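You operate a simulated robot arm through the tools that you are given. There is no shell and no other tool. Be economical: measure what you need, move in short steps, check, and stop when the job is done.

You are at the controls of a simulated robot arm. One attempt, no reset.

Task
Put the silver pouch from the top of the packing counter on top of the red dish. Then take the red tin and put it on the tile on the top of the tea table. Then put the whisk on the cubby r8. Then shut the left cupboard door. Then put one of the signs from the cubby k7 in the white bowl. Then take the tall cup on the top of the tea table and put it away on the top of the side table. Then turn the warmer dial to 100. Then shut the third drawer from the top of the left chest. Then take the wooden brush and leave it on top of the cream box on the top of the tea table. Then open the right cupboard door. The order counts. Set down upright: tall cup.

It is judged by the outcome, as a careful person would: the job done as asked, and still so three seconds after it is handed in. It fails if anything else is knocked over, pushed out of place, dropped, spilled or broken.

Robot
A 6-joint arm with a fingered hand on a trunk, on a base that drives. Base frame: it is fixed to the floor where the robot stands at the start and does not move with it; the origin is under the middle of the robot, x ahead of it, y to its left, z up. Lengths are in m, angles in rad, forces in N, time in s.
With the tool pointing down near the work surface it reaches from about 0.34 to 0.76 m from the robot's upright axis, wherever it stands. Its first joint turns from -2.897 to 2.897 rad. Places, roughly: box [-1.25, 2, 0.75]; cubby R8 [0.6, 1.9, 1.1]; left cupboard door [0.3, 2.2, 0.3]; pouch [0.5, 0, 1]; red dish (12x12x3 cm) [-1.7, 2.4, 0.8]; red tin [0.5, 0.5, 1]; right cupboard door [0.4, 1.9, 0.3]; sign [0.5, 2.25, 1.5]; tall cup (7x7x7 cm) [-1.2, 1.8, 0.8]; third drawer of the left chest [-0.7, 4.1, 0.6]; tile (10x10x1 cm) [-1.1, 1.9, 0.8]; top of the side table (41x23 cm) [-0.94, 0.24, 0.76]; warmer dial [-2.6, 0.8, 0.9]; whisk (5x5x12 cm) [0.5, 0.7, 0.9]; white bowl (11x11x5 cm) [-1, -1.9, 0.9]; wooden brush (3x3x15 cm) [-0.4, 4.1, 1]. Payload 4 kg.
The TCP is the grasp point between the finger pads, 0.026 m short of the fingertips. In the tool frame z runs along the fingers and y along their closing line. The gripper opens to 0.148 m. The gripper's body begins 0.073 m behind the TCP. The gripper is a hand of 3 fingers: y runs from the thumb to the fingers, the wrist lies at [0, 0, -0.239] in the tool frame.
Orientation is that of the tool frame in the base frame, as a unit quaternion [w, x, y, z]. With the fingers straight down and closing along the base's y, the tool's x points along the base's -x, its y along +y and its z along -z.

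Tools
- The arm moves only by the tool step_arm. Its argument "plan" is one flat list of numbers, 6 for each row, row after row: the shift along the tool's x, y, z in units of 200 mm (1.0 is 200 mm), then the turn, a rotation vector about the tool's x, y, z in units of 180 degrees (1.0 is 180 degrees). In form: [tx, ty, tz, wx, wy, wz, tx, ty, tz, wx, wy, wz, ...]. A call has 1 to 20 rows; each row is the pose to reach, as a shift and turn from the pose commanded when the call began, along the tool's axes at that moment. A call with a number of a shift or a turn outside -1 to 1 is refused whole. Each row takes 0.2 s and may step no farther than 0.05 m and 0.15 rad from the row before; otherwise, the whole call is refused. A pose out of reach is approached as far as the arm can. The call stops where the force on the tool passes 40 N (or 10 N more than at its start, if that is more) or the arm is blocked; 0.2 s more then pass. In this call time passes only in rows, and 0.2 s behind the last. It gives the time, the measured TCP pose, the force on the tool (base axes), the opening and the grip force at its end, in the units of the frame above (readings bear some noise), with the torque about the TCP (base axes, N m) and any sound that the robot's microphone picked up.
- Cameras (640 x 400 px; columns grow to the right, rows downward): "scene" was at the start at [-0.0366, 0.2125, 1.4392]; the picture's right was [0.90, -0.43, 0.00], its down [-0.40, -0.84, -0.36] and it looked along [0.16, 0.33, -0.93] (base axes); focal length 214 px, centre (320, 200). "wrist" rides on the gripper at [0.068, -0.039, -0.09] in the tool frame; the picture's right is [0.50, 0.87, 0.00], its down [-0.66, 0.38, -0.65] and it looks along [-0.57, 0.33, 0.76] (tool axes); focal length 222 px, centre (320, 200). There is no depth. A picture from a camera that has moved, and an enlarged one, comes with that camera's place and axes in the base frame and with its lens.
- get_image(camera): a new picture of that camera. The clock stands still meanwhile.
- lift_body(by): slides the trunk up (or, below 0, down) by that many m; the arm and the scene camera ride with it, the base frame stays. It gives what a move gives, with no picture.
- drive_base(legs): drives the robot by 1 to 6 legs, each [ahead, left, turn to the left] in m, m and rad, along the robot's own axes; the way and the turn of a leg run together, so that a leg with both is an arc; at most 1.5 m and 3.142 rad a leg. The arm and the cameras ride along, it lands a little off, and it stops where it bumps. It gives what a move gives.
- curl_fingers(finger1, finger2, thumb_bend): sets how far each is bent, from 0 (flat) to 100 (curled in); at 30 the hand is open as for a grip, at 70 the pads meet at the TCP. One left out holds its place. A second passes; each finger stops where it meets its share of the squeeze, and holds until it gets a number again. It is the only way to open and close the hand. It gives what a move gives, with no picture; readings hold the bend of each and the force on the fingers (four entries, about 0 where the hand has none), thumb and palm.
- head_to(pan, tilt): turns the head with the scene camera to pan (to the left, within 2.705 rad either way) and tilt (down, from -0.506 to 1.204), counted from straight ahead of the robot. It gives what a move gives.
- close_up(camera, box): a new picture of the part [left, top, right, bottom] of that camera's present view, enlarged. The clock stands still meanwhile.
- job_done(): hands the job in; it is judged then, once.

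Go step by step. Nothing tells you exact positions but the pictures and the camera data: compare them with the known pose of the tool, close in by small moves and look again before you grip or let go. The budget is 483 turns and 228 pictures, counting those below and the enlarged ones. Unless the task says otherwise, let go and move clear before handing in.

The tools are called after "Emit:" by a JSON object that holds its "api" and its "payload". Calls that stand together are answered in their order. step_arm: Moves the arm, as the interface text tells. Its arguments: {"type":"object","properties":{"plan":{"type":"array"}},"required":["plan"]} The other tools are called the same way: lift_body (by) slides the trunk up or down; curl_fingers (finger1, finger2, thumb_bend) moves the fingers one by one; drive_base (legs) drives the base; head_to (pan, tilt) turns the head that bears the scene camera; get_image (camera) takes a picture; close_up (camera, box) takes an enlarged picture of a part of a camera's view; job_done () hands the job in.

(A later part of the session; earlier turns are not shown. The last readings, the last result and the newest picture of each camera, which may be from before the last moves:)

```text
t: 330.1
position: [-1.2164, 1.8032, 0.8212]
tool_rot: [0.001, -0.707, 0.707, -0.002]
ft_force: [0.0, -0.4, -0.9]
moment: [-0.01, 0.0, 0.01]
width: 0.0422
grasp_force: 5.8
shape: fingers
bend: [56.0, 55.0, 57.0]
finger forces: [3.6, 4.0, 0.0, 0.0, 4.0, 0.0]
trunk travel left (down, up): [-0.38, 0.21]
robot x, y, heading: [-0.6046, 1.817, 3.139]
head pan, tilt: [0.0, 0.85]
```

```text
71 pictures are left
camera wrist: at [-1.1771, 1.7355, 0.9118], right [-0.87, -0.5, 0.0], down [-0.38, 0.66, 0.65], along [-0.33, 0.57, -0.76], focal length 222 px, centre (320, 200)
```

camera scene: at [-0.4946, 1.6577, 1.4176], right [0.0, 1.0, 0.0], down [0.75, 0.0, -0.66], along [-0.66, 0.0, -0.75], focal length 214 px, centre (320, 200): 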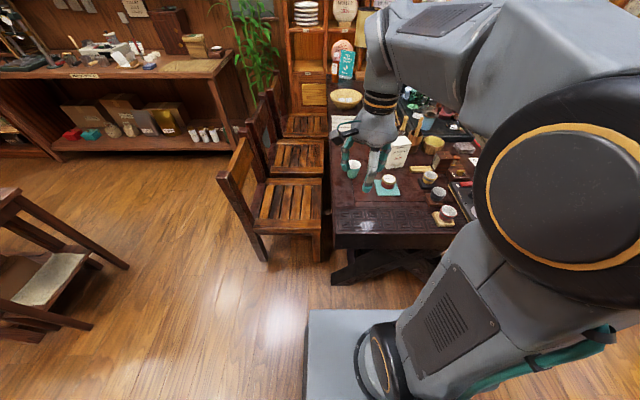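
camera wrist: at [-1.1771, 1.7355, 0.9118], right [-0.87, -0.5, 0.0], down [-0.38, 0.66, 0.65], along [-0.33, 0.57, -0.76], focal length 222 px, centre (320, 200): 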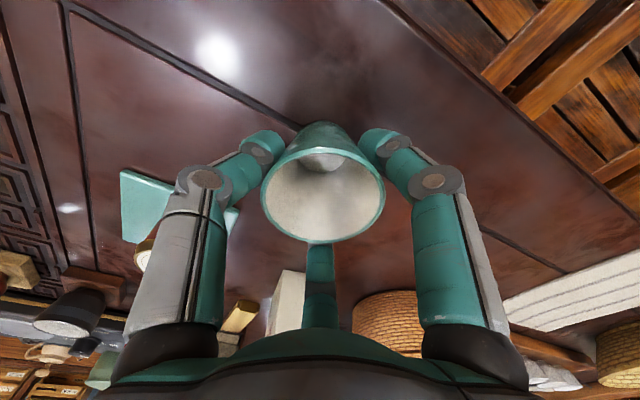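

Even grip on the cup. Lifting and backing out.

Emit:
{"api": "step_arm", "payload": {"plan": [0, 0, -0.1, 0, 0, 0, 0, 0, -0.25, 0, 0, 0, 0, 0, -0.45, 0, 0, 0, 0, 0, -0.65, 0, 0, 0, 0, 0, -0.85, 0, 0, 0, 0, 0, -1.0, 0, 0, 0]}}

Emit:
{"api": "drive_base", "payload": {"legs": [[-0.18, 0, 0]]}}

Emit:
{"api": "step_arm", "payload": {"plan": [0, -0.2, 0, 0, 0, 0, 0, -0.4, 0, 0, 0, 0, 0, -0.6, 0, 0, 0, 0, 0, -0.8, 0, 0, 0, 0, 0, -1.0, 0, 0, 0, 0]}}

Emit:
{"api": "get_image", "payload": {"camera": "wrist"}}

```text
t: 331.5
position: [-1.217, 1.8041, 1.0224]
tool_rot: [0.0, 0.707, -0.707, 0.001]
ft_force: [-0.9, 0.6, -1.5]
moment: [0.0, -0.04, 0.02]
width: 0.0418
grasp_force: 5.6
shape: fingers
bend: [56.0, 55.0, 57.0]
finger forces: [3.5, 4.1, 0.1, 0.0, 4.0, 0.1]
trunk travel left (down, up): [-0.38, 0.21]
robot x, y, heading: [-0.6072, 1.82, 3.138]
head pan, tilt: [0.0, 0.85]
```

```text
t: 333.0
position: [-1.0376, 1.8021, 1.0215]
tool_rot: [-0.001, 0.708, -0.706, 0.001]
ft_force: [-0.8, 0.3, -0.9]
moment: [-0.02, -0.04, 0.0]
width: 0.0418
grasp_force: 5.7
shape: fingers
bend: [56.0, 55.0, 57.0]
finger forces: [3.5, 4.0, 0.0, 0.0, 4.0, 0.1]
trunk travel left (down, up): [-0.38, 0.21]
robot x, y, heading: [-0.422, 1.8214, 3.145]
head pan, tilt: [0.0, 0.85]
```

```text
t: 334.2
position: [-0.8352, 1.802, 1.0215]
tool_rot: [0.001, 0.708, -0.706, 0.001]
ft_force: [-0.3, 0.0, -1.3]
moment: [0.02, -0.02, 0.0]
width: 0.0421
grasp_force: 5.9
shape: fingers
bend: [56.0, 55.0, 57.0]
finger forces: [3.5, 4.0, 0.0, 0.0, 4.0, 0.1]
trunk travel left (down, up): [-0.38, 0.21]
robot x, y, heading: [-0.427, 1.8193, 3.14]
head pan, tilt: [0.0, 0.85]
```

```text
70 pictures are left
camera wrist: at [-0.7959, 1.7343, 1.1119], right [-0.86, -0.5, 0.0], down [-0.38, 0.66, 0.65], along [-0.33, 0.56, -0.76], focal length 222 px, centre (320, 200)
```

wrist: 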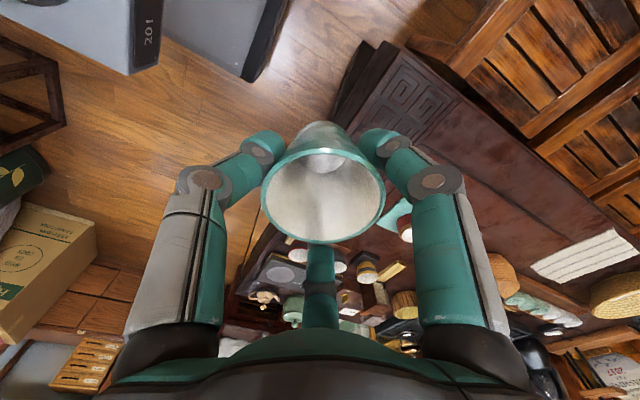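

Emit:
{"api": "drive_base", "payload": {"legs": [[-0.1, 0.5, 0], [0, 0.98, 0]]}}

Emit:
{"api": "head_to", "payload": {"pan": 0.1, "tilt": 1.0}}

Emit:
{"api": "get_image", "payload": {"camera": "scene"}}

Emit:
{"api": "get_image", "payload": {"camera": "wrist"}}

```text
t: 341.9
position: [-0.7467, 0.318, 1.0228]
tool_rot: [0.0, 0.707, -0.707, 0.0]
ft_force: [0.3, 0.2, -1.0]
moment: [0.01, 0.04, 0.0]
width: 0.0417
grasp_force: 5.7
shape: fingers
bend: [56.0, 55.0, 57.0]
finger forces: [3.5, 4.0, 0.1, 0.0, 4.0, 0.0]
trunk travel left (down, up): [-0.38, 0.21]
robot x, y, heading: [-0.3338, 0.3339, 3.134]
head pan, tilt: [0.0, 0.85]
```

```text
t: 342.6
position: [-0.7452, 0.3176, 1.0225]
tool_rot: [-0.001, -0.707, 0.707, -0.001]
ft_force: [-0.3, 0.2, -1.2]
moment: [0.03, 0.0, 0.0]
width: 0.0416
grasp_force: 5.2
shape: fingers
bend: [56.0, 55.0, 57.0]
finger forces: [3.5, 3.9, 0.1, 0.1, 3.9, 0.0]
trunk travel left (down, up): [-0.38, 0.21]
robot x, y, heading: [-0.339, 0.3324, 3.139]
head pan, tilt: [0.099, 1.0]
```

```text
69 pictures are left
camera scene: at [-0.3461, 0.1656, 1.4065], right [-0.09, 1.0, 0.0], down [0.84, 0.08, -0.54], along [-0.54, -0.05, -0.84], focal length 214 px, centre (320, 200)
```

scene: 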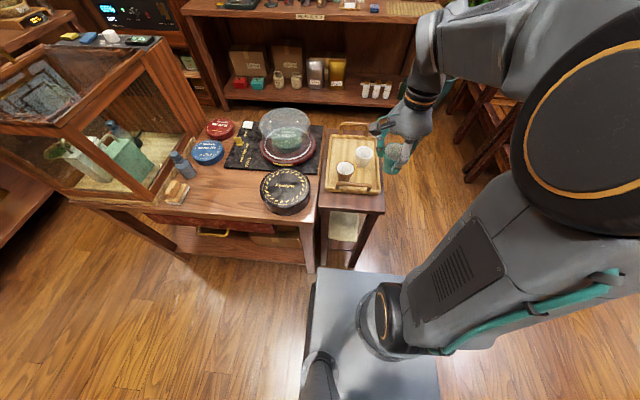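

```text
68 pictures are left
camera wrist: at [-0.7064, 0.2501, 1.112], right [-0.87, -0.5, 0.0], down [-0.38, 0.66, 0.65], along [-0.33, 0.57, -0.76], focal length 222 px, centre (320, 200)
```

wrist: 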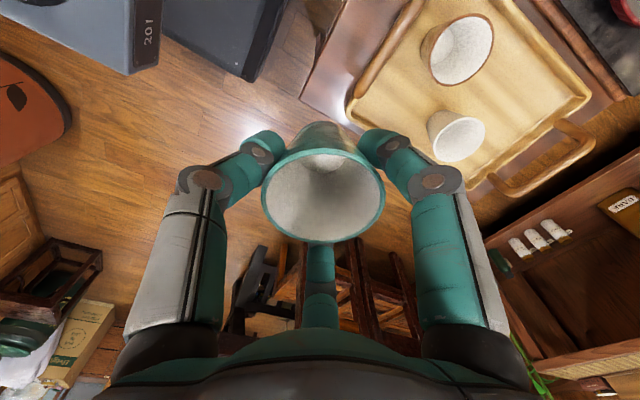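

Emit:
{"api": "close_up", "payload": {"camera": "scene", "box": [280, 100, 440, 280]}}

```text
2.22 times, centred on (360, 190) of scene
camera zoom: at [-0.3461, 0.1656, 1.4065], right [-0.09, 1.0, 0.0], down [0.84, 0.08, -0.54], along [-0.54, -0.05, -0.84], focal length 477 px, centre (231, 222)
```

zoom: 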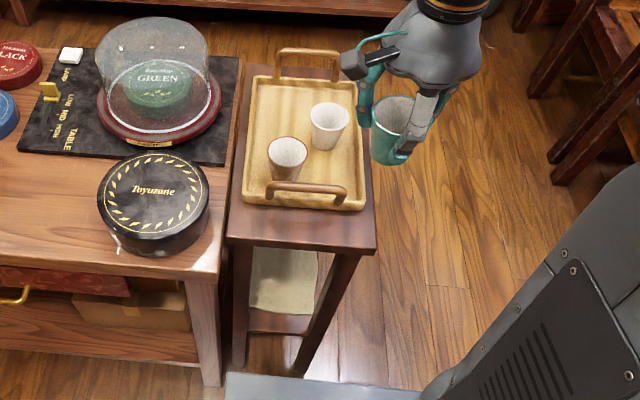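

The strip is x −0.793…−0.727; I aim for [-0.759, 0.255]. Shifting and descending.

Emit:
{"api": "step_arm", "payload": {"plan": [0.15, 0.035, 0, 0, 0, 0, 0.315, 0.068, 0.1, 0, 0, 0, 0.315, 0.068, 0.3, 0, 0, 0, 0.315, 0.068, 0.5, 0, 0, 0]}}

Emit:
{"api": "get_image", "payload": {"camera": "wrist"}}

Emit:
{"api": "close_up", "payload": {"camera": "scene", "box": [280, 100, 440, 280]}}

```text
t: 343.6
position: [-0.7596, 0.2546, 0.9221]
tool_rot: [0.0, 0.707, -0.707, 0.001]
ft_force: [0.3, 0.3, -1.1]
moment: [0.0, 0.05, -0.03]
width: 0.0416
grasp_force: 5.9
shape: fingers
bend: [56.0, 55.0, 57.0]
finger forces: [3.5, 4.0, 0.0, 0.1, 3.8, 0.1]
trunk travel left (down, up): [-0.38, 0.21]
robot x, y, heading: [-0.3381, 0.3345, 3.136]
head pan, tilt: [0.099, 1.0]
```

```text
66 pictures are left
camera wrist: at [-0.7203, 0.1872, 1.0119], right [-0.87, -0.5, 0.0], down [-0.38, 0.66, 0.65], along [-0.33, 0.57, -0.76], focal length 222 px, centre (320, 200)
```

wrist: 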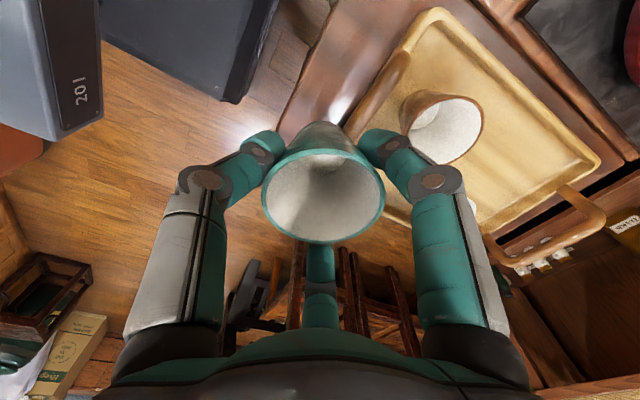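

```text
2.22 times, centred on (360, 190) of scene
camera zoom: at [-0.346, 0.1656, 1.4065], right [-0.09, 1.0, 0.0], down [0.84, 0.08, -0.54], along [-0.54, -0.05, -0.84], focal length 477 px, centre (231, 222)
```

zoom: 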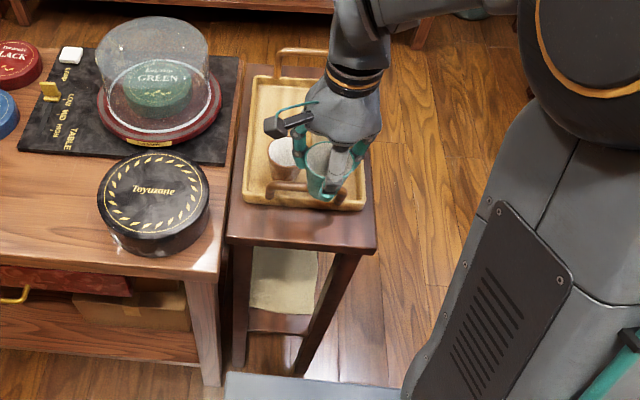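

Emit:
{"api": "close_up", "payload": {"camera": "wrist", "box": [240, 0, 440, 160]}}

```text
2.50 times, centred on (340, 80) of wrist
camera zoom: at [-0.7203, 0.1872, 1.0119], right [-0.87, -0.5, 0.0], down [-0.38, 0.66, 0.65], along [-0.33, 0.57, -0.76], focal length 555 px, centre (270, 500)
```

zoom: 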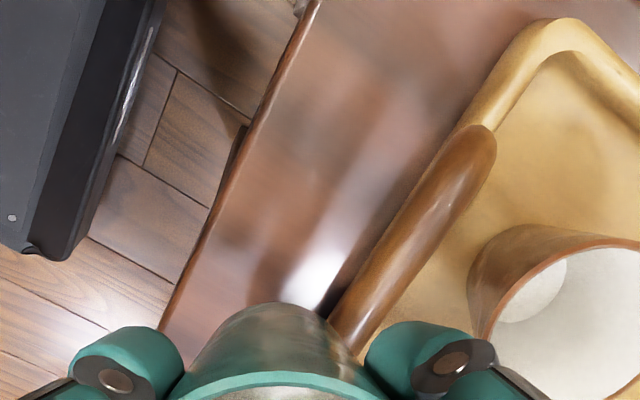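

Gap to the tray handle is tight here; the north end of the strip is free of the handle. I'll shift to y≈0.322 and yaw the hand 30° so no finger faces the handle.

Emit:
{"api": "step_arm", "payload": {"plan": [-0.084, 0.003, 0, 0, 0, -0.042, -0.168, 0.006, 0, 0, 0, -0.084, -0.252, 0.009, 0, 0, 0, -0.126, -0.335, 0.012, 0, 0, 0, -0.167]}}

Emit:
{"api": "close_up", "payload": {"camera": "wrist", "box": [240, 0, 440, 160]}}

Emit:
{"api": "close_up", "payload": {"camera": "scene", "box": [300, 120, 428, 240]}}

```text
t: 344.6
position: [-0.7616, 0.3224, 0.9217]
tool_rot: [0.001, 0.867, -0.499, 0.001]
ft_force: [0.9, 0.6, -0.5]
moment: [0.03, 0.02, -0.02]
width: 0.0419
grasp_force: 5.5
shape: fingers
bend: [56.0, 55.0, 57.0]
finger forces: [3.5, 4.0, 0.0, 0.0, 3.9, 0.0]
trunk travel left (down, up): [-0.38, 0.21]
robot x, y, heading: [-0.3329, 0.3321, 3.134]
head pan, tilt: [0.099, 1.0]
```

```text
2.50 times, centred on (340, 80) of wrist
camera zoom: at [-0.6938, 0.2826, 1.0124], right [-0.5, -0.87, 0.0], down [-0.66, 0.38, 0.65], along [-0.57, 0.32, -0.76], focal length 555 px, centre (270, 500)
```

zoom: 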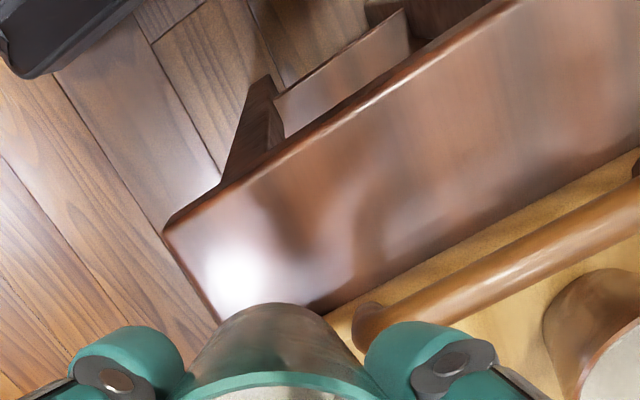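

```text
3.33 times, centred on (364, 180) of scene
camera zoom: at [-0.3461, 0.1655, 1.4065], right [-0.09, 1.0, 0.0], down [0.84, 0.08, -0.54], along [-0.54, -0.05, -0.84], focal length 715 px, centre (173, 267)
```

zoom: 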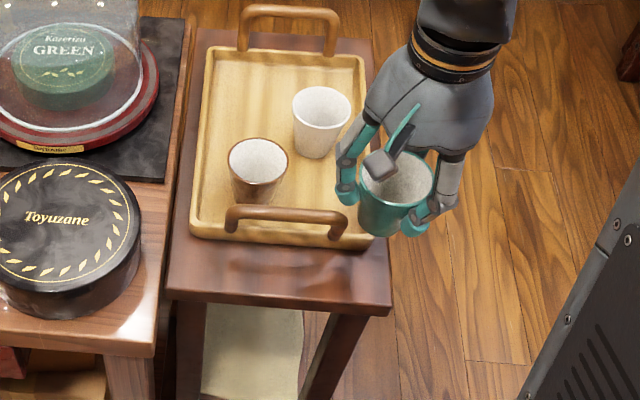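

Emit:
{"api": "step_arm", "payload": {"plan": [0.008, 0.016, 0.2, 0, 0, 0, 0.008, 0.016, 0.37, 0, 0, 0]}}

Emit:
{"api": "step_arm", "payload": {"plan": [0, 0, 0.03, 0, 0, 0]}}

Emit:
{"api": "close_up", "payload": {"camera": "scene", "box": [300, 120, 428, 240]}}

Emit:
{"api": "get_image", "payload": {"camera": "wrist"}}

```text
t: 345.2
position: [-0.7626, 0.3187, 0.8485]
tool_rot: [0.0, 0.866, -0.5, 0.001]
ft_force: [2.0, 2.2, -0.1]
moment: [0.04, -0.01, -0.01]
width: 0.0414
grasp_force: 6.2
shape: fingers
bend: [56.0, 55.0, 57.0]
finger forces: [3.4, 3.8, 0.1, 0.0, 4.8, 0.0]
trunk travel left (down, up): [-0.38, 0.21]
robot x, y, heading: [-0.3341, 0.3351, 3.137]
head pan, tilt: [0.099, 1.0]
```

```text
t: 345.6
position: [-0.7642, 0.3174, 0.8426]
tool_rot: [0.001, 0.867, -0.499, 0.001]
ft_force: [1.9, 2.7, 0.0]
moment: [0.02, 0.0, 0.03]
width: 0.0417
grasp_force: 6.1
shape: fingers
bend: [56.0, 55.0, 57.0]
finger forces: [2.9, 3.8, 0.0, 0.1, 5.6, 0.1]
trunk travel left (down, up): [-0.38, 0.21]
robot x, y, heading: [-0.3334, 0.3337, 3.134]
head pan, tilt: [0.099, 1.0]
```

```text
3.33 times, centred on (364, 180) of scene
camera zoom: at [-0.3457, 0.1659, 1.4065], right [-0.09, 1.0, 0.0], down [0.84, 0.08, -0.54], along [-0.54, -0.05, -0.84], focal length 715 px, centre (173, 267)
```

zoom: 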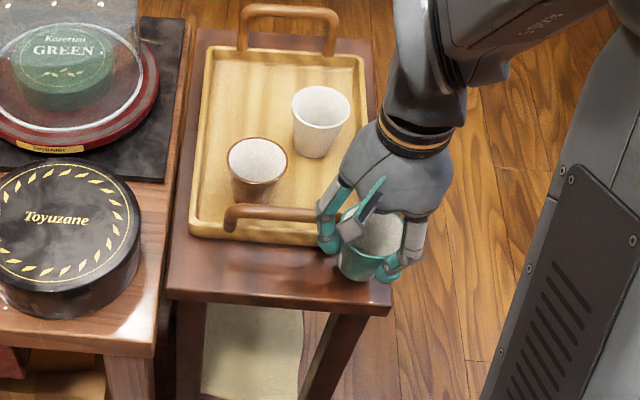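

```text
60 pictures are left
camera wrist: at [-0.6953, 0.2792, 0.9322], right [-0.5, -0.87, 0.0], down [-0.66, 0.38, 0.65], along [-0.57, 0.33, -0.76], focal length 222 px, centre (320, 200)
```

wrist: 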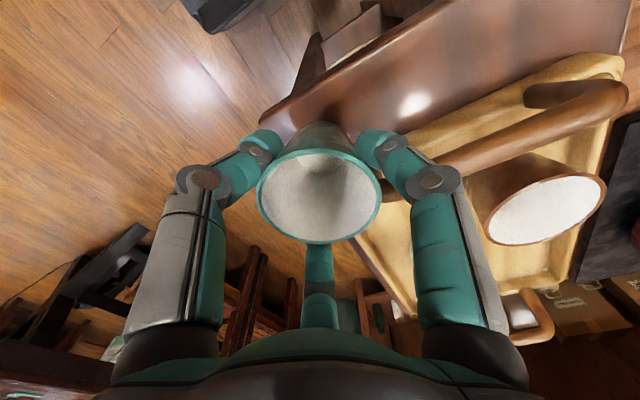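

There's a slight side contact from the tray handle. Shift ~5 mm north-east and continue.

Emit:
{"api": "step_arm", "payload": {"plan": [-0.005, -0.035, -0.03, 0, 0, 0]}}

Emit:
{"api": "step_arm", "payload": {"plan": [0, 0, 0.04, 0, 0, 0]}}

```text
t: 346.0
position: [-0.7595, 0.3223, 0.8481]
tool_rot: [0.001, 0.866, -0.5, 0.001]
ft_force: [-0.9, 0.2, -0.8]
moment: [-0.01, 0.0, -0.01]
width: 0.0415
grasp_force: 6.3
shape: fingers
bend: [56.0, 55.0, 57.0]
finger forces: [3.9, 4.4, 0.1, 0.1, 4.1, 0.0]
trunk travel left (down, up): [-0.38, 0.21]
robot x, y, heading: [-0.3391, 0.3339, 3.135]
head pan, tilt: [0.099, 1.0]
```

```text
t: 346.4
position: [-0.7579, 0.3222, 0.8403]
tool_rot: [0.0, 0.866, -0.5, 0.001]
ft_force: [0.4, 0.1, 0.4]
moment: [-0.01, 0.0, -0.01]
width: 0.0414
grasp_force: 6.1
shape: fingers
bend: [56.0, 55.0, 57.0]
finger forces: [4.0, 4.3, 0.0, 0.0, 4.1, 0.0]
trunk travel left (down, up): [-0.38, 0.21]
robot x, y, heading: [-0.3323, 0.3352, 3.13]
head pan, tilt: [0.099, 1.0]
```

Emit:
{"api": "step_arm", "payload": {"plan": [0, 0, 0.025, 0, 0, 0]}}

Emit:
{"api": "step_arm", "payload": {"plan": [0, 0, 0.02, 0, 0, 0]}}

Emit:
{"api": "get_image", "payload": {"camera": "wrist"}}

```text
t: 346.8
position: [-0.7583, 0.3217, 0.8354]
tool_rot: [0.0, 0.866, -0.5, 0.001]
ft_force: [-0.7, -0.1, -1.2]
moment: [0.0, -0.01, -0.02]
width: 0.0414
grasp_force: 6.1
shape: fingers
bend: [56.0, 55.0, 57.0]
finger forces: [3.9, 4.3, 0.0, 0.0, 4.0, 0.0]
trunk travel left (down, up): [-0.38, 0.21]
robot x, y, heading: [-0.3354, 0.3302, 3.136]
head pan, tilt: [0.099, 1.0]
```

```text
t: 347.2
position: [-0.7576, 0.3219, 0.8315]
tool_rot: [0.0, 0.866, -0.5, 0.0]
ft_force: [0.1, 0.5, -0.5]
moment: [-0.01, 0.02, 0.0]
width: 0.0413
grasp_force: 6.1
shape: fingers
bend: [56.0, 55.0, 57.0]
finger forces: [3.9, 4.2, 0.0, 0.1, 4.0, 0.0]
trunk travel left (down, up): [-0.38, 0.21]
robot x, y, heading: [-0.3367, 0.332, 3.143]
head pan, tilt: [0.099, 1.0]
```

```text
59 pictures are left
camera wrist: at [-0.6902, 0.2839, 0.9211], right [-0.5, -0.87, 0.0], down [-0.66, 0.38, 0.65], along [-0.57, 0.33, -0.76], focal length 222 px, centre (320, 200)
```

wrist: 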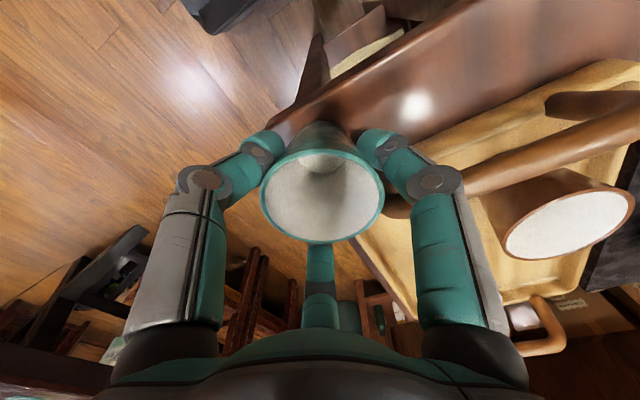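

Emit:
{"api": "step_arm", "payload": {"plan": [0, 0, 0.025, 0, 0, 0]}}

Emit:
{"api": "step_arm", "payload": {"plan": [0, 0, 0.02, 0, 0, 0]}}

```text
t: 347.6
position: [-0.7582, 0.3216, 0.8271]
tool_rot: [0.001, 0.866, -0.501, 0.001]
ft_force: [0.5, -0.4, -0.7]
moment: [-0.02, 0.02, 0.05]
width: 0.0413
grasp_force: 6.6
shape: fingers
bend: [56.0, 55.0, 57.0]
finger forces: [4.0, 4.4, 0.1, 0.0, 4.0, 0.0]
trunk travel left (down, up): [-0.38, 0.21]
robot x, y, heading: [-0.3353, 0.3303, 3.135]
head pan, tilt: [0.099, 1.0]
```

```text
t: 348.0
position: [-0.7585, 0.3232, 0.8216]
tool_rot: [-0.001, 0.866, -0.5, 0.002]
ft_force: [-0.1, 0.1, -1.0]
moment: [0.0, 0.01, 0.0]
width: 0.0414
grasp_force: 6.4
shape: fingers
bend: [56.0, 55.0, 57.0]
finger forces: [3.8, 4.4, 0.0, 0.0, 3.9, 0.0]
trunk travel left (down, up): [-0.38, 0.21]
robot x, y, heading: [-0.3368, 0.333, 3.136]
head pan, tilt: [0.099, 1.0]
```

Emit:
{"api": "step_arm", "payload": {"plan": [0, 0, 0.025, 0, 0, 0]}}

Emit:
{"api": "close_up", "payload": {"camera": "scene", "box": [300, 120, 428, 240]}}

```text
t: 348.4
position: [-0.7587, 0.3231, 0.8185]
tool_rot: [-0.001, 0.866, -0.5, 0.0]
ft_force: [1.0, -0.4, 6.4]
moment: [0.06, -0.03, -0.02]
width: 0.0403
grasp_force: 5.3
shape: fingers
bend: [56.0, 56.0, 58.0]
finger forces: [3.0, 3.6, 0.1, 0.0, 3.9, 0.0]
trunk travel left (down, up): [-0.38, 0.21]
robot x, y, heading: [-0.3367, 0.3302, 3.138]
head pan, tilt: [0.099, 1.0]
```

```text
3.33 times, centred on (364, 180) of scene
camera zoom: at [-0.3456, 0.1656, 1.4066], right [-0.09, 1.0, 0.0], down [0.84, 0.08, -0.54], along [-0.54, -0.05, -0.84], focal length 715 px, centre (173, 267)
```

zoom: 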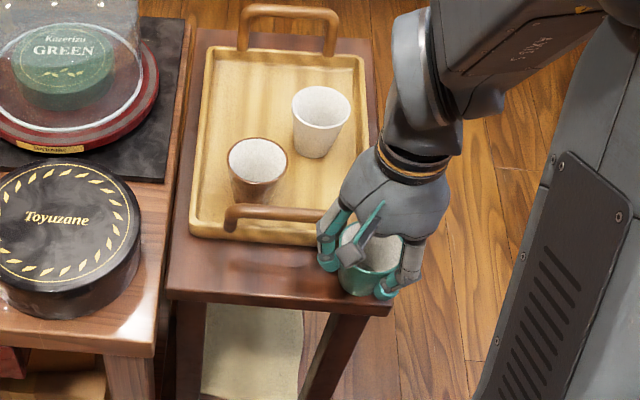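

Contact. Opening gently.

Emit:
{"api": "curl_fingers", "payload": {"finger1": 53, "finger2": 53, "thumb_bend": 51}}

Emit:
{"api": "get_image", "payload": {"camera": "wrist"}}

```text
t: 349.4
position: [-0.7577, 0.322, 0.8184]
tool_rot: [0.0, 0.866, -0.5, 0.001]
ft_force: [-0.6, -1.0, -0.2]
moment: [-0.02, 0.04, 0.02]
width: 0.0552
grasp_force: 0.1
shape: fingers
bend: [53.0, 53.0, 51.0]
finger forces: [0.0, 0.0, 0.1, 0.0, 0.0, 0.0]
trunk travel left (down, up): [-0.38, 0.21]
robot x, y, heading: [-0.3325, 0.3349, 3.135]
head pan, tilt: [0.099, 1.0]
```

```text
57 pictures are left
camera wrist: at [-0.6899, 0.2838, 0.9069], right [-0.5, -0.87, 0.0], down [-0.66, 0.38, 0.65], along [-0.57, 0.33, -0.76], focal length 222 px, centre (320, 200)
```

wrist: 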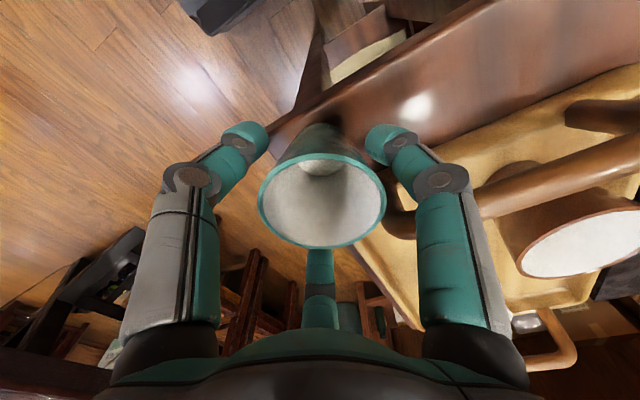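

Emit:
{"api": "step_arm", "payload": {"plan": [0, 0, -0.08, 0, 0, 0, 0, 0, -0.18, 0, 0, 0, 0, 0, -0.35, 0, 0, 0, 0, 0, -0.55, 0, 0, 0, 0, 0, -0.75, 0, 0, 0, 0, 0, -0.95, 0, 0, 0]}}

Emit:
{"api": "close_up", "payload": {"camera": "scene", "box": [300, 120, 428, 240]}}

Emit:
{"api": "get_image", "payload": {"camera": "wrist"}}

```text
t: 350.8
position: [-0.7581, 0.3229, 1.0083]
tool_rot: [0.0, 0.866, -0.5, 0.001]
ft_force: [0.3, -0.1, -0.3]
moment: [0.01, -0.04, -0.04]
width: 0.0551
grasp_force: 0.0
shape: fingers
bend: [53.0, 53.0, 51.0]
finger forces: [0.1, 0.0, 0.1, 0.0, 0.1, 0.0]
trunk travel left (down, up): [-0.38, 0.21]
robot x, y, heading: [-0.3347, 0.3325, 3.138]
head pan, tilt: [0.099, 1.0]
```

```text
3.33 times, centred on (364, 180) of scene
camera zoom: at [-0.3462, 0.1656, 1.4064], right [-0.09, 1.0, 0.0], down [0.84, 0.08, -0.54], along [-0.54, -0.05, -0.84], focal length 715 px, centre (173, 267)
```

zoom: 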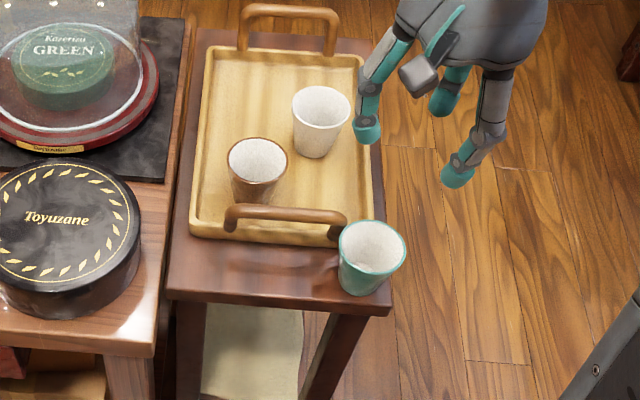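

```text
55 pictures are left
camera wrist: at [-0.6898, 0.2844, 1.0975], right [-0.5, -0.87, 0.0], down [-0.66, 0.38, 0.65], along [-0.57, 0.33, -0.76], focal length 222 px, centre (320, 200)
```

wrist: 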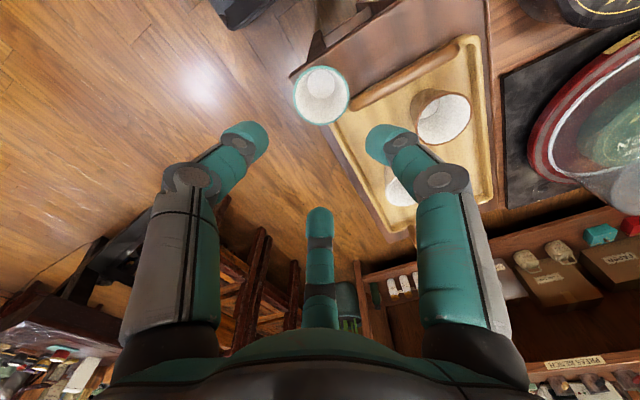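

The cup stands upright on the side table. Next the warmer dial: driving west along y≈0.75.

Emit:
{"api": "drive_base", "payload": {"legs": [[0, -0.42, 0], [1.4, 0, 0]]}}

Emit:
{"api": "head_to", "payload": {"pan": -0.1, "tilt": 0.7}}

Emit:
{"api": "get_image", "payload": {"camera": "scene"}}

```text
t: 360.0
position: [-2.1587, 0.7431, 1.0072]
tool_rot: [0.001, 0.868, -0.497, 0.001]
ft_force: [0.2, -0.4, -0.5]
moment: [0.01, 0.01, 0.0]
width: 0.0552
grasp_force: 0.2
shape: fingers
bend: [53.0, 53.0, 51.0]
finger forces: [0.0, 0.1, 0.0, 0.0, 0.0, 0.1]
trunk travel left (down, up): [-0.38, 0.21]
robot x, y, heading: [-1.7377, 0.7528, -3.142]
head pan, tilt: [0.099, 1.0]
```

```text
t: 360.8
position: [-2.1592, 0.7426, 1.0066]
tool_rot: [0.0, 0.868, -0.497, 0.001]
ft_force: [0.0, -0.9, 0.1]
moment: [0.0, 0.02, -0.02]
width: 0.0554
grasp_force: 0.0
shape: fingers
bend: [53.0, 53.0, 51.0]
finger forces: [0.0, 0.0, 0.0, 0.0, 0.0, 0.0]
trunk travel left (down, up): [-0.38, 0.21]
robot x, y, heading: [-1.7342, 0.7541, -3.141]
head pan, tilt: [-0.099, 0.7]
```

```text
54 pictures are left
camera scene: at [-1.7616, 0.6027, 1.4298], right [0.1, 1.0, 0.0], down [0.64, -0.06, -0.76], along [-0.76, 0.07, -0.64], focal length 214 px, centre (320, 200)
```

scene: 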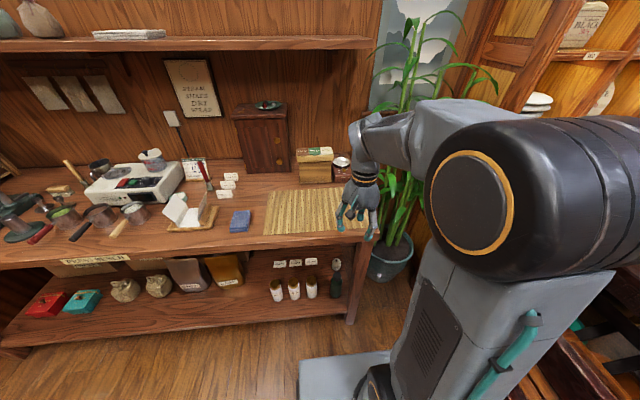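

Emit:
{"api": "close_up", "payload": {"camera": "scene", "box": [285, 130, 375, 190]}}

```text
6.67 times, centred on (330, 160) of scene
camera zoom: at [-1.7616, 0.6027, 1.4298], right [0.1, 1.0, 0.0], down [0.64, -0.06, -0.76], along [-0.76, 0.07, -0.64], focal length 1430 px, centre (253, 467)
```

zoom: 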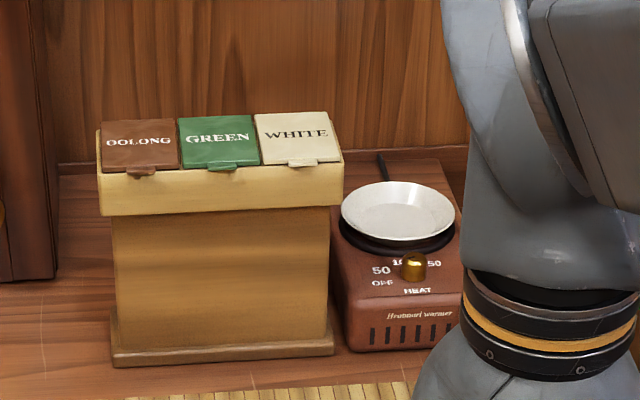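

The warmer's dial is at about [-2.594, 0.791, 0.9]. Driving closer and moving the hand above it for a look.

Emit:
{"api": "drive_base", "payload": {"legs": [[0.24, 0, 0]]}}

Emit:
{"api": "step_arm", "payload": {"plan": [-0.05, 0.05, -0.15, 0, 0, 0.028, -0.15, 0.15, -0.3, 0, 0, 0.056, -0.28, 0.28, -0.4, 0, 0, 0.084, -0.42, 0.42, -0.465, 0, 0, 0.112, -0.56, 0.56, -0.465, 0, 0, 0.14, -0.676, 0.676, -0.465, 0, 0, 0.167]}}

Emit:
{"api": "get_image", "payload": {"camera": "wrist"}}

```text
t: 362.6
position: [-2.3985, 0.7427, 1.0074]
tool_rot: [0.001, 0.868, -0.497, 0.001]
ft_force: [-0.2, -0.4, -0.5]
moment: [0.0, 0.02, -0.01]
width: 0.0552
grasp_force: 0.1
shape: fingers
bend: [53.0, 53.0, 51.0]
finger forces: [0.1, 0.1, 0.0, 0.0, 0.0, 0.0]
trunk travel left (down, up): [-0.38, 0.21]
robot x, y, heading: [-1.9758, 0.7551, -3.14]
head pan, tilt: [-0.099, 0.7]
```

```text
t: 364.0
position: [-2.5711, 0.7877, 1.0987]
tool_rot: [-0.002, 0.709, -0.705, 0.001]
ft_force: [-0.3, 1.2, 0.1]
moment: [0.03, -0.01, 0.0]
width: 0.0552
grasp_force: 0.1
shape: fingers
bend: [53.0, 53.0, 51.0]
finger forces: [0.0, 0.1, 0.1, 0.0, 0.0, 0.1]
trunk travel left (down, up): [-0.38, 0.21]
robot x, y, heading: [-1.9694, 0.7544, -3.139]
head pan, tilt: [-0.099, 0.7]
```

```text
52 pictures are left
camera wrist: at [-2.5312, 0.7198, 1.1889], right [-0.86, -0.51, 0.0], down [-0.38, 0.65, 0.65], along [-0.33, 0.57, -0.76], focal length 222 px, centre (320, 200)
```

wrist: 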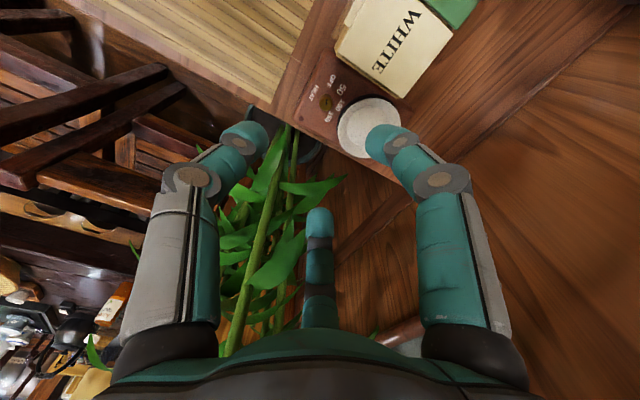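

Emit:
{"api": "close_up", "payload": {"camera": "wrist", "box": [290, 50, 410, 160]}}

```text
3.64 times, centred on (350, 105) of wrist
camera zoom: at [-2.5312, 0.7198, 1.1889], right [-0.86, -0.51, 0.0], down [-0.38, 0.65, 0.65], along [-0.33, 0.57, -0.76], focal length 808 px, centre (211, 546)
```

zoom: 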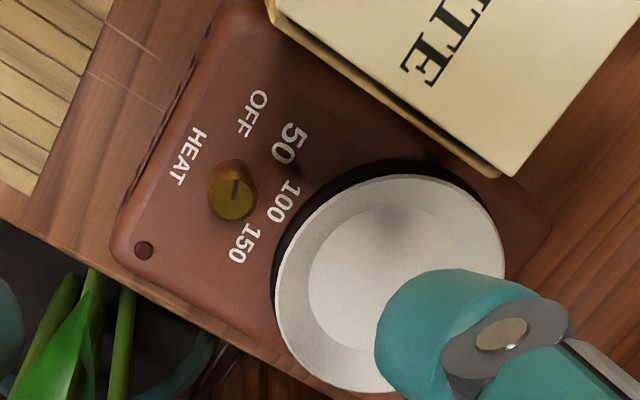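

I can read the dial: the pointer is at OFF (az about −70°), 100 lies ~95° clockwise. The pan is too close for a three-finger grip, so I'll rub the knob round with closed fingertips from its free north-east side. Moving there.

Emit:
{"api": "curl_fingers", "payload": {"finger1": 70, "finger2": 70, "thumb_bend": 70}}

Emit:
{"api": "step_arm", "payload": {"plan": [-0.1, -0.065, 0.1, 0, 0, 0, -0.215, -0.13, 0.25, 0, 0, 0, -0.215, -0.13, 0.45, 0, 0, 0, -0.215, -0.13, 0.66, 0, 0, 0]}}

Emit:
{"api": "get_image", "payload": {"camera": "wrist"}}

```text
t: 365.0
position: [-2.5697, 0.7878, 1.1007]
tool_rot: [-0.003, 0.709, -0.705, 0.002]
ft_force: [0.4, 0.0, 0.0]
moment: [-0.01, 0.05, 0.03]
width: 0.0
grasp_force: 0.0
shape: fingers
bend: [69.0, 69.0, 70.0]
finger forces: [0.0, 0.0, 0.0, 0.0, 0.0, 0.0]
trunk travel left (down, up): [-0.38, 0.21]
robot x, y, heading: [-1.9766, 0.7558, -3.14]
head pan, tilt: [-0.099, 0.7]
```

```text
t: 366.0
position: [-2.5567, 0.8338, 0.9679]
tool_rot: [0.0, 0.708, -0.706, 0.001]
ft_force: [0.7, -0.2, -0.3]
moment: [0.0, 0.02, -0.02]
width: 0.0002
grasp_force: 0.1
shape: fingers
bend: [69.0, 70.0, 70.0]
finger forces: [0.1, 0.0, 0.0, 0.0, 0.0, 0.0]
trunk travel left (down, up): [-0.38, 0.21]
robot x, y, heading: [-1.9754, 0.7527, -3.137]
head pan, tilt: [-0.099, 0.7]
```

```text
50 pictures are left
camera wrist: at [-2.5168, 0.7671, 1.0587], right [-0.86, -0.5, 0.0], down [-0.38, 0.65, 0.65], along [-0.33, 0.56, -0.76], focal length 222 px, centre (320, 200)
```

wrist: 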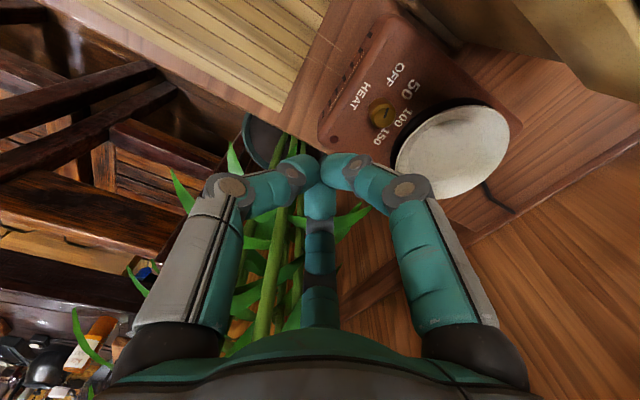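

Emit:
{"api": "close_up", "payload": {"camera": "wrist", "box": [310, 60, 450, 160]}}

```text
4.00 times, centred on (380, 110) of wrist
camera zoom: at [-2.5168, 0.7671, 1.0587], right [-0.86, -0.5, 0.0], down [-0.38, 0.65, 0.65], along [-0.33, 0.56, -0.76], focal length 888 px, centre (80, 560)
```

zoom: 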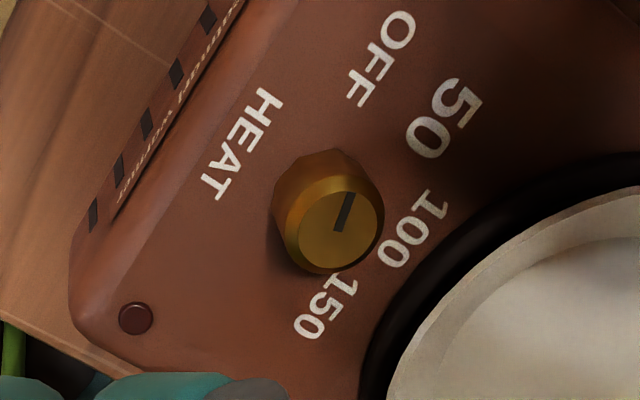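

Labels are 48° apart; 100 lies at az ≈ −175°, pointer now ≈ −65…−79°. Descending beside the knob.

Emit:
{"api": "step_arm", "payload": {"plan": [0, 0, 0.08, 0, 0, 0, 0, 0, 0.165, 0, 0, 0]}}

Emit:
{"api": "step_arm", "payload": {"plan": [0.0575, 0.0345, 0, 0, 0, 0]}}

Emit:
{"api": "close_up", "payload": {"camera": "wrist", "box": [260, 80, 440, 220]}}

```text
t: 366.6
position: [-2.5575, 0.8342, 0.9348]
tool_rot: [-0.001, 0.709, -0.706, 0.0]
ft_force: [0.4, -0.2, 0.5]
moment: [-0.03, 0.01, 0.0]
width: 0.0002
grasp_force: 0.2
shape: fingers
bend: [69.0, 70.0, 70.0]
finger forces: [0.1, 0.0, 0.0, 0.0, 0.0, 0.0]
trunk travel left (down, up): [-0.38, 0.21]
robot x, y, heading: [-1.9758, 0.7545, -3.139]
head pan, tilt: [-0.099, 0.7]
```

```text
t: 367.0
position: [-2.5651, 0.8229, 0.9353]
tool_rot: [0.0, 0.709, -0.705, 0.002]
ft_force: [0.5, 0.2, -0.6]
moment: [-0.04, 0.02, 0.01]
width: 0.0002
grasp_force: 0.1
shape: fingers
bend: [69.0, 70.0, 70.0]
finger forces: [0.0, 0.0, 0.0, 0.0, 0.1, 0.0]
trunk travel left (down, up): [-0.38, 0.21]
robot x, y, heading: [-1.9776, 0.7564, -3.146]
head pan, tilt: [-0.099, 0.7]
```

```text
2.86 times, centred on (350, 150) of wrist
camera zoom: at [-2.524, 0.7552, 1.0252], right [-0.86, -0.5, 0.0], down [-0.38, 0.65, 0.65], along [-0.33, 0.56, -0.76], focal length 635 px, centre (234, 343)
```

zoom: 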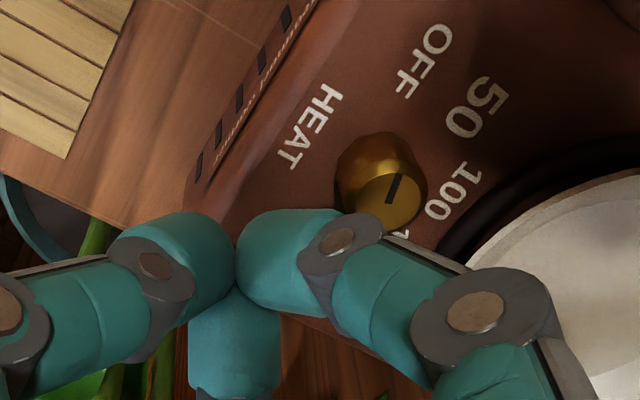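

Emit:
{"api": "step_arm", "payload": {"plan": [0.02, 0.04, 0, 0, 0, 0]}}

Emit:
{"api": "step_arm", "payload": {"plan": [0.02, 0, 0, 0, 0, 0]}}

Emit:
{"api": "step_arm", "payload": {"plan": [0.015, 0, 0, 0, 0, 0]}}

```text
t: 367.4
position: [-2.572, 0.8178, 0.9354]
tool_rot: [0.001, 0.709, -0.705, 0.0]
ft_force: [0.2, -0.5, -0.5]
moment: [0.03, 0.04, 0.0]
width: 0.0003
grasp_force: 0.1
shape: fingers
bend: [69.0, 70.0, 70.0]
finger forces: [0.1, 0.0, 0.1, 0.0, 0.0, 0.0]
trunk travel left (down, up): [-0.38, 0.21]
robot x, y, heading: [-1.976, 0.7528, -3.143]
head pan, tilt: [-0.099, 0.7]
```

```text
t: 367.8
position: [-2.5722, 0.8145, 0.9358]
tool_rot: [-0.001, 0.709, -0.706, 0.001]
ft_force: [-0.8, 0.5, 0.6]
moment: [0.01, -0.04, 0.0]
width: 0.0002
grasp_force: 0.0
shape: fingers
bend: [69.0, 70.0, 70.0]
finger forces: [0.0, 0.0, 0.1, 0.0, 0.0, 0.0]
trunk travel left (down, up): [-0.38, 0.21]
robot x, y, heading: [-1.9759, 0.7502, -3.136]
head pan, tilt: [-0.099, 0.7]
```

```text
t: 368.2
position: [-2.573, 0.8117, 0.9348]
tool_rot: [0.001, 0.709, -0.705, 0.002]
ft_force: [0.5, -0.9, -1.2]
moment: [-0.01, -0.03, 0.01]
width: 0.0003
grasp_force: 0.1
shape: fingers
bend: [69.0, 70.0, 70.0]
finger forces: [0.0, 0.0, 0.0, 0.0, 0.0, 0.0]
trunk travel left (down, up): [-0.38, 0.21]
robot x, y, heading: [-1.9754, 0.7567, -3.14]
head pan, tilt: [-0.099, 0.7]
```

Emit:
{"api": "step_arm", "payload": {"plan": [0.015, 0, 0, 0, 0, 0]}}

Emit:
{"api": "step_arm", "payload": {"plan": [0.015, 0, 0, 0, 0, 0]}}

Emit:
{"api": "close_up", "payload": {"camera": "wrist", "box": [260, 80, 440, 220]}}

```text
t: 368.6
position: [-2.5722, 0.8079, 0.9351]
tool_rot: [-0.001, 0.709, -0.705, 0.001]
ft_force: [-0.4, 0.0, 0.7]
moment: [0.02, -0.02, 0.01]
width: 0.0001
grasp_force: 0.1
shape: fingers
bend: [70.0, 70.0, 70.0]
finger forces: [0.1, 0.0, 0.0, 0.0, 0.1, 0.0]
trunk travel left (down, up): [-0.38, 0.21]
robot x, y, heading: [-1.9778, 0.7546, -3.138]
head pan, tilt: [-0.099, 0.7]
```

```text
t: 369.0
position: [-2.5723, 0.8051, 0.9363]
tool_rot: [0.0, 0.709, -0.705, 0.0]
ft_force: [0.3, 1.5, 2.1]
moment: [0.04, 0.01, -0.04]
width: 0.0
grasp_force: 1.3
shape: fingers
bend: [70.0, 69.0, 70.0]
finger forces: [3.3, 0.1, 0.0, 0.1, 0.0, 0.1]
trunk travel left (down, up): [-0.38, 0.21]
robot x, y, heading: [-1.9753, 0.7564, -3.138]
head pan, tilt: [-0.099, 0.7]
```

```text
2.86 times, centred on (350, 150) of wrist
camera zoom: at [-2.5323, 0.7381, 1.0249], right [-0.86, -0.5, 0.0], down [-0.38, 0.65, 0.65], along [-0.33, 0.56, -0.76], focal length 635 px, centre (234, 343)
```

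zoom: 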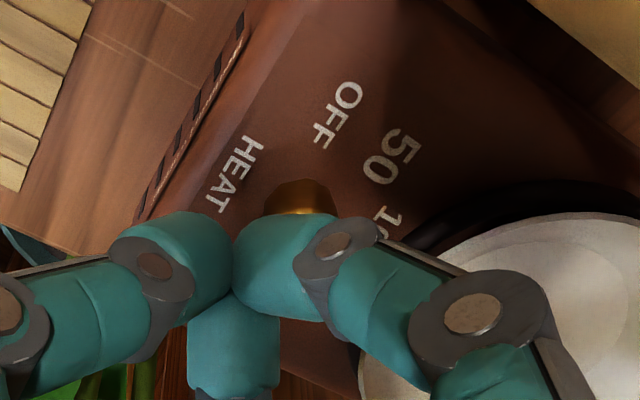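

Finger 1 is on the knob (3 N). Stroke east (+x) with slight pressure.

Emit:
{"api": "step_arm", "payload": {"plan": [0.008, 0, 0, 0, 0, 0, 0.01, -0.02, 0, 0, 0, 0, 0.012, -0.04, 0, 0, 0, 0, 0.014, -0.06, 0, 0, 0, 0, 0.016, -0.08, 0, 0, 0, 0]}}

Emit:
{"api": "step_arm", "payload": {"plan": [-0.1, 0, 0, 0, 0, 0, -0.15, 0, 0, 0, 0, 0]}}

Emit:
{"api": "close_up", "payload": {"camera": "wrist", "box": [300, 60, 440, 170]}}

```text
t: 370.2
position: [-2.5566, 0.8016, 0.9355]
tool_rot: [0.0, 0.709, -0.705, 0.001]
ft_force: [-0.3, 0.9, -0.8]
moment: [0.02, 0.0, -0.01]
width: 0.0
grasp_force: 0.1
shape: fingers
bend: [70.0, 69.0, 70.0]
finger forces: [0.0, 0.0, 0.0, 0.1, 0.1, 0.0]
trunk travel left (down, up): [-0.38, 0.21]
robot x, y, heading: [-1.9761, 0.7539, -3.139]
head pan, tilt: [-0.099, 0.7]
```

```text
t: 370.8
position: [-2.5567, 0.833, 0.9344]
tool_rot: [0.0, 0.709, -0.705, 0.002]
ft_force: [-0.4, 0.2, 0.9]
moment: [0.01, 0.0, 0.01]
width: 0.0001
grasp_force: 0.1
shape: fingers
bend: [70.0, 69.0, 70.0]
finger forces: [0.0, 0.0, 0.1, 0.0, 0.0, 0.0]
trunk travel left (down, up): [-0.38, 0.21]
robot x, y, heading: [-1.9721, 0.7578, -3.139]
head pan, tilt: [-0.099, 0.7]
```

```text
3.64 times, centred on (370, 115) of wrist
camera zoom: at [-2.5168, 0.7646, 1.0247], right [-0.86, -0.5, 0.0], down [-0.38, 0.65, 0.65], along [-0.33, 0.56, -0.76], focal length 808 px, centre (138, 509)
```

zoom: 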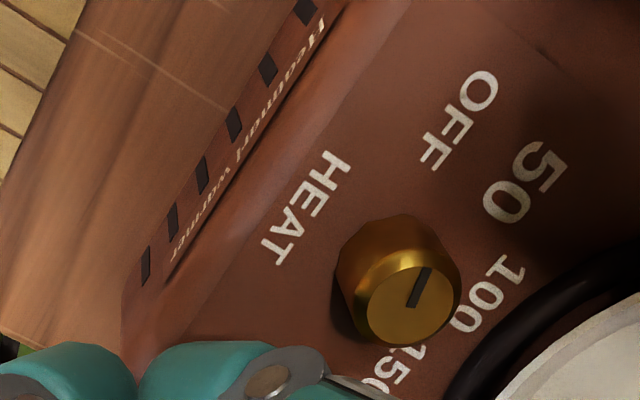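

It turned ~10° clockwise toward 50, so rubbing works. Rotating the hand 30° so two fingertips face the knob for a better contact.

Emit:
{"api": "step_arm", "payload": {"plan": [0, 0, -0.05, 0, 0, 0.042, 0, 0, -0.05, 0, 0, 0.084, 0, 0, -0.05, 0, 0, 0.126, 0, 0, -0.05, 0, 0, 0.167]}}

Emit:
{"api": "step_arm", "payload": {"plan": [0.1, 0.1, 0, 0, 0, 0, 0.1, 0.1, 0.05, 0, 0, 0]}}

Emit:
{"api": "close_up", "payload": {"camera": "wrist", "box": [240, 60, 440, 220]}}

```text
t: 371.8
position: [-2.5569, 0.8319, 0.945]
tool_rot: [0.0, -0.501, 0.865, -0.002]
ft_force: [-0.6, -0.5, -0.2]
moment: [0.0, 0.0, 0.02]
width: 0.0001
grasp_force: 0.1
shape: fingers
bend: [70.0, 69.0, 70.0]
finger forces: [0.0, 0.0, 0.0, 0.0, 0.1, 0.0]
trunk travel left (down, up): [-0.38, 0.21]
robot x, y, heading: [-1.9735, 0.7537, -3.139]
head pan, tilt: [-0.099, 0.7]
```

```text
t: 372.4
position: [-2.5866, 0.8244, 0.9343]
tool_rot: [0.001, -0.502, 0.865, 0.0]
ft_force: [-0.6, 0.5, -0.2]
moment: [0.0, -0.01, -0.02]
width: 0.0
grasp_force: 0.1
shape: fingers
bend: [70.0, 69.0, 70.0]
finger forces: [0.0, 0.0, 0.1, 0.0, 0.0, 0.0]
trunk travel left (down, up): [-0.38, 0.21]
robot x, y, heading: [-1.9736, 0.7542, -3.142]
head pan, tilt: [-0.099, 0.7]
```

```text
2.50 times, centred on (340, 140) of wrist
camera zoom: at [-2.5838, 0.7468, 1.0244], right [-1.0, 0.0, 0.0], down [0.0, 0.76, 0.65], along [0.0, 0.65, -0.76], focal length 555 px, centre (270, 350)
```

zoom: 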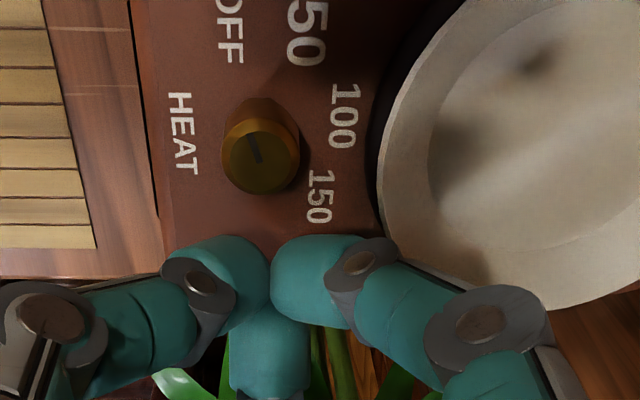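

Emit:
{"api": "step_arm", "payload": {"plan": [0.035, -0.02, 0, 0, 0, 0]}}

Emit:
{"api": "step_arm", "payload": {"plan": [0.013, -0.0075, 0, 0, 0, 0]}}

Emit:
{"api": "step_arm", "payload": {"plan": [0.013, -0.0075, 0, 0, 0, 0]}}

```text
t: 372.8
position: [-2.5845, 0.817, 0.9343]
tool_rot: [0.0, -0.501, 0.866, 0.0]
ft_force: [-0.4, 0.0, -0.8]
moment: [0.03, 0.0, -0.01]
width: 0.0
grasp_force: 0.1
shape: fingers
bend: [70.0, 69.0, 70.0]
finger forces: [0.0, 0.1, 0.0, 0.0, 0.0, 0.0]
trunk travel left (down, up): [-0.38, 0.21]
robot x, y, heading: [-1.9756, 0.7564, -3.135]
head pan, tilt: [-0.099, 0.7]
```

```text
t: 373.2
position: [-2.5843, 0.8132, 0.9355]
tool_rot: [0.001, -0.501, 0.865, -0.001]
ft_force: [-0.3, 0.1, -0.4]
moment: [-0.04, 0.06, 0.05]
width: 0.0
grasp_force: 0.1
shape: fingers
bend: [70.0, 69.0, 70.0]
finger forces: [0.0, 0.0, 0.0, 0.0, 0.0, 0.0]
trunk travel left (down, up): [-0.38, 0.21]
robot x, y, heading: [-1.9757, 0.7565, -3.135]
head pan, tilt: [-0.099, 0.7]
```

```text
t: 373.6
position: [-2.5849, 0.8106, 0.9345]
tool_rot: [0.0, -0.502, 0.865, -0.002]
ft_force: [-0.3, -0.1, -0.4]
moment: [0.02, -0.01, -0.01]
width: 0.0002
grasp_force: 0.1
shape: fingers
bend: [70.0, 69.0, 70.0]
finger forces: [0.1, 0.0, 0.0, 0.0, 0.0, 0.0]
trunk travel left (down, up): [-0.38, 0.21]
robot x, y, heading: [-1.9768, 0.7533, -3.14]
head pan, tilt: [-0.099, 0.7]
```

Emit:
{"api": "step_arm", "payload": {"plan": [0.013, -0.0075, 0, 0, 0, 0]}}

Emit:
{"api": "step_arm", "payload": {"plan": [0.013, -0.0075, 0, 0, 0, 0]}}

Emit:
{"api": "get_image", "payload": {"camera": "scene"}}

```text
t: 374.0
position: [-2.5833, 0.8099, 0.9344]
tool_rot: [0.001, -0.501, 0.865, 0.0]
ft_force: [1.5, 4.3, -0.9]
moment: [0.12, -0.03, 0.04]
width: 0.0003
grasp_force: 2.3
shape: fingers
bend: [70.0, 69.0, 70.0]
finger forces: [0.0, 0.1, 0.0, 0.0, 5.3, 0.0]
trunk travel left (down, up): [-0.38, 0.21]
robot x, y, heading: [-1.9745, 0.7545, -3.143]
head pan, tilt: [-0.099, 0.7]
```

```text
t: 374.4
position: [-2.5832, 0.8044, 0.9343]
tool_rot: [0.0, -0.502, 0.865, -0.001]
ft_force: [4.3, 4.2, 2.5]
moment: [0.06, -0.16, 0.03]
width: 0.0041
grasp_force: 3.9
shape: fingers
bend: [70.0, 69.0, 69.0]
finger forces: [2.7, 0.0, 0.0, 0.0, 6.0, 0.1]
trunk travel left (down, up): [-0.38, 0.21]
robot x, y, heading: [-1.9764, 0.7558, -3.138]
head pan, tilt: [-0.099, 0.7]
```

```text
44 pictures are left
camera scene: at [-2.0003, 0.6027, 1.43], right [0.1, 1.0, 0.0], down [0.64, -0.06, -0.77], along [-0.76, 0.08, -0.64], focal length 214 px, centre (320, 200)
```

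scene: 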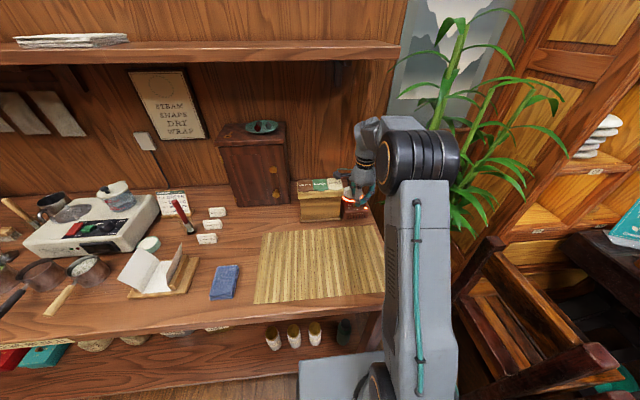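

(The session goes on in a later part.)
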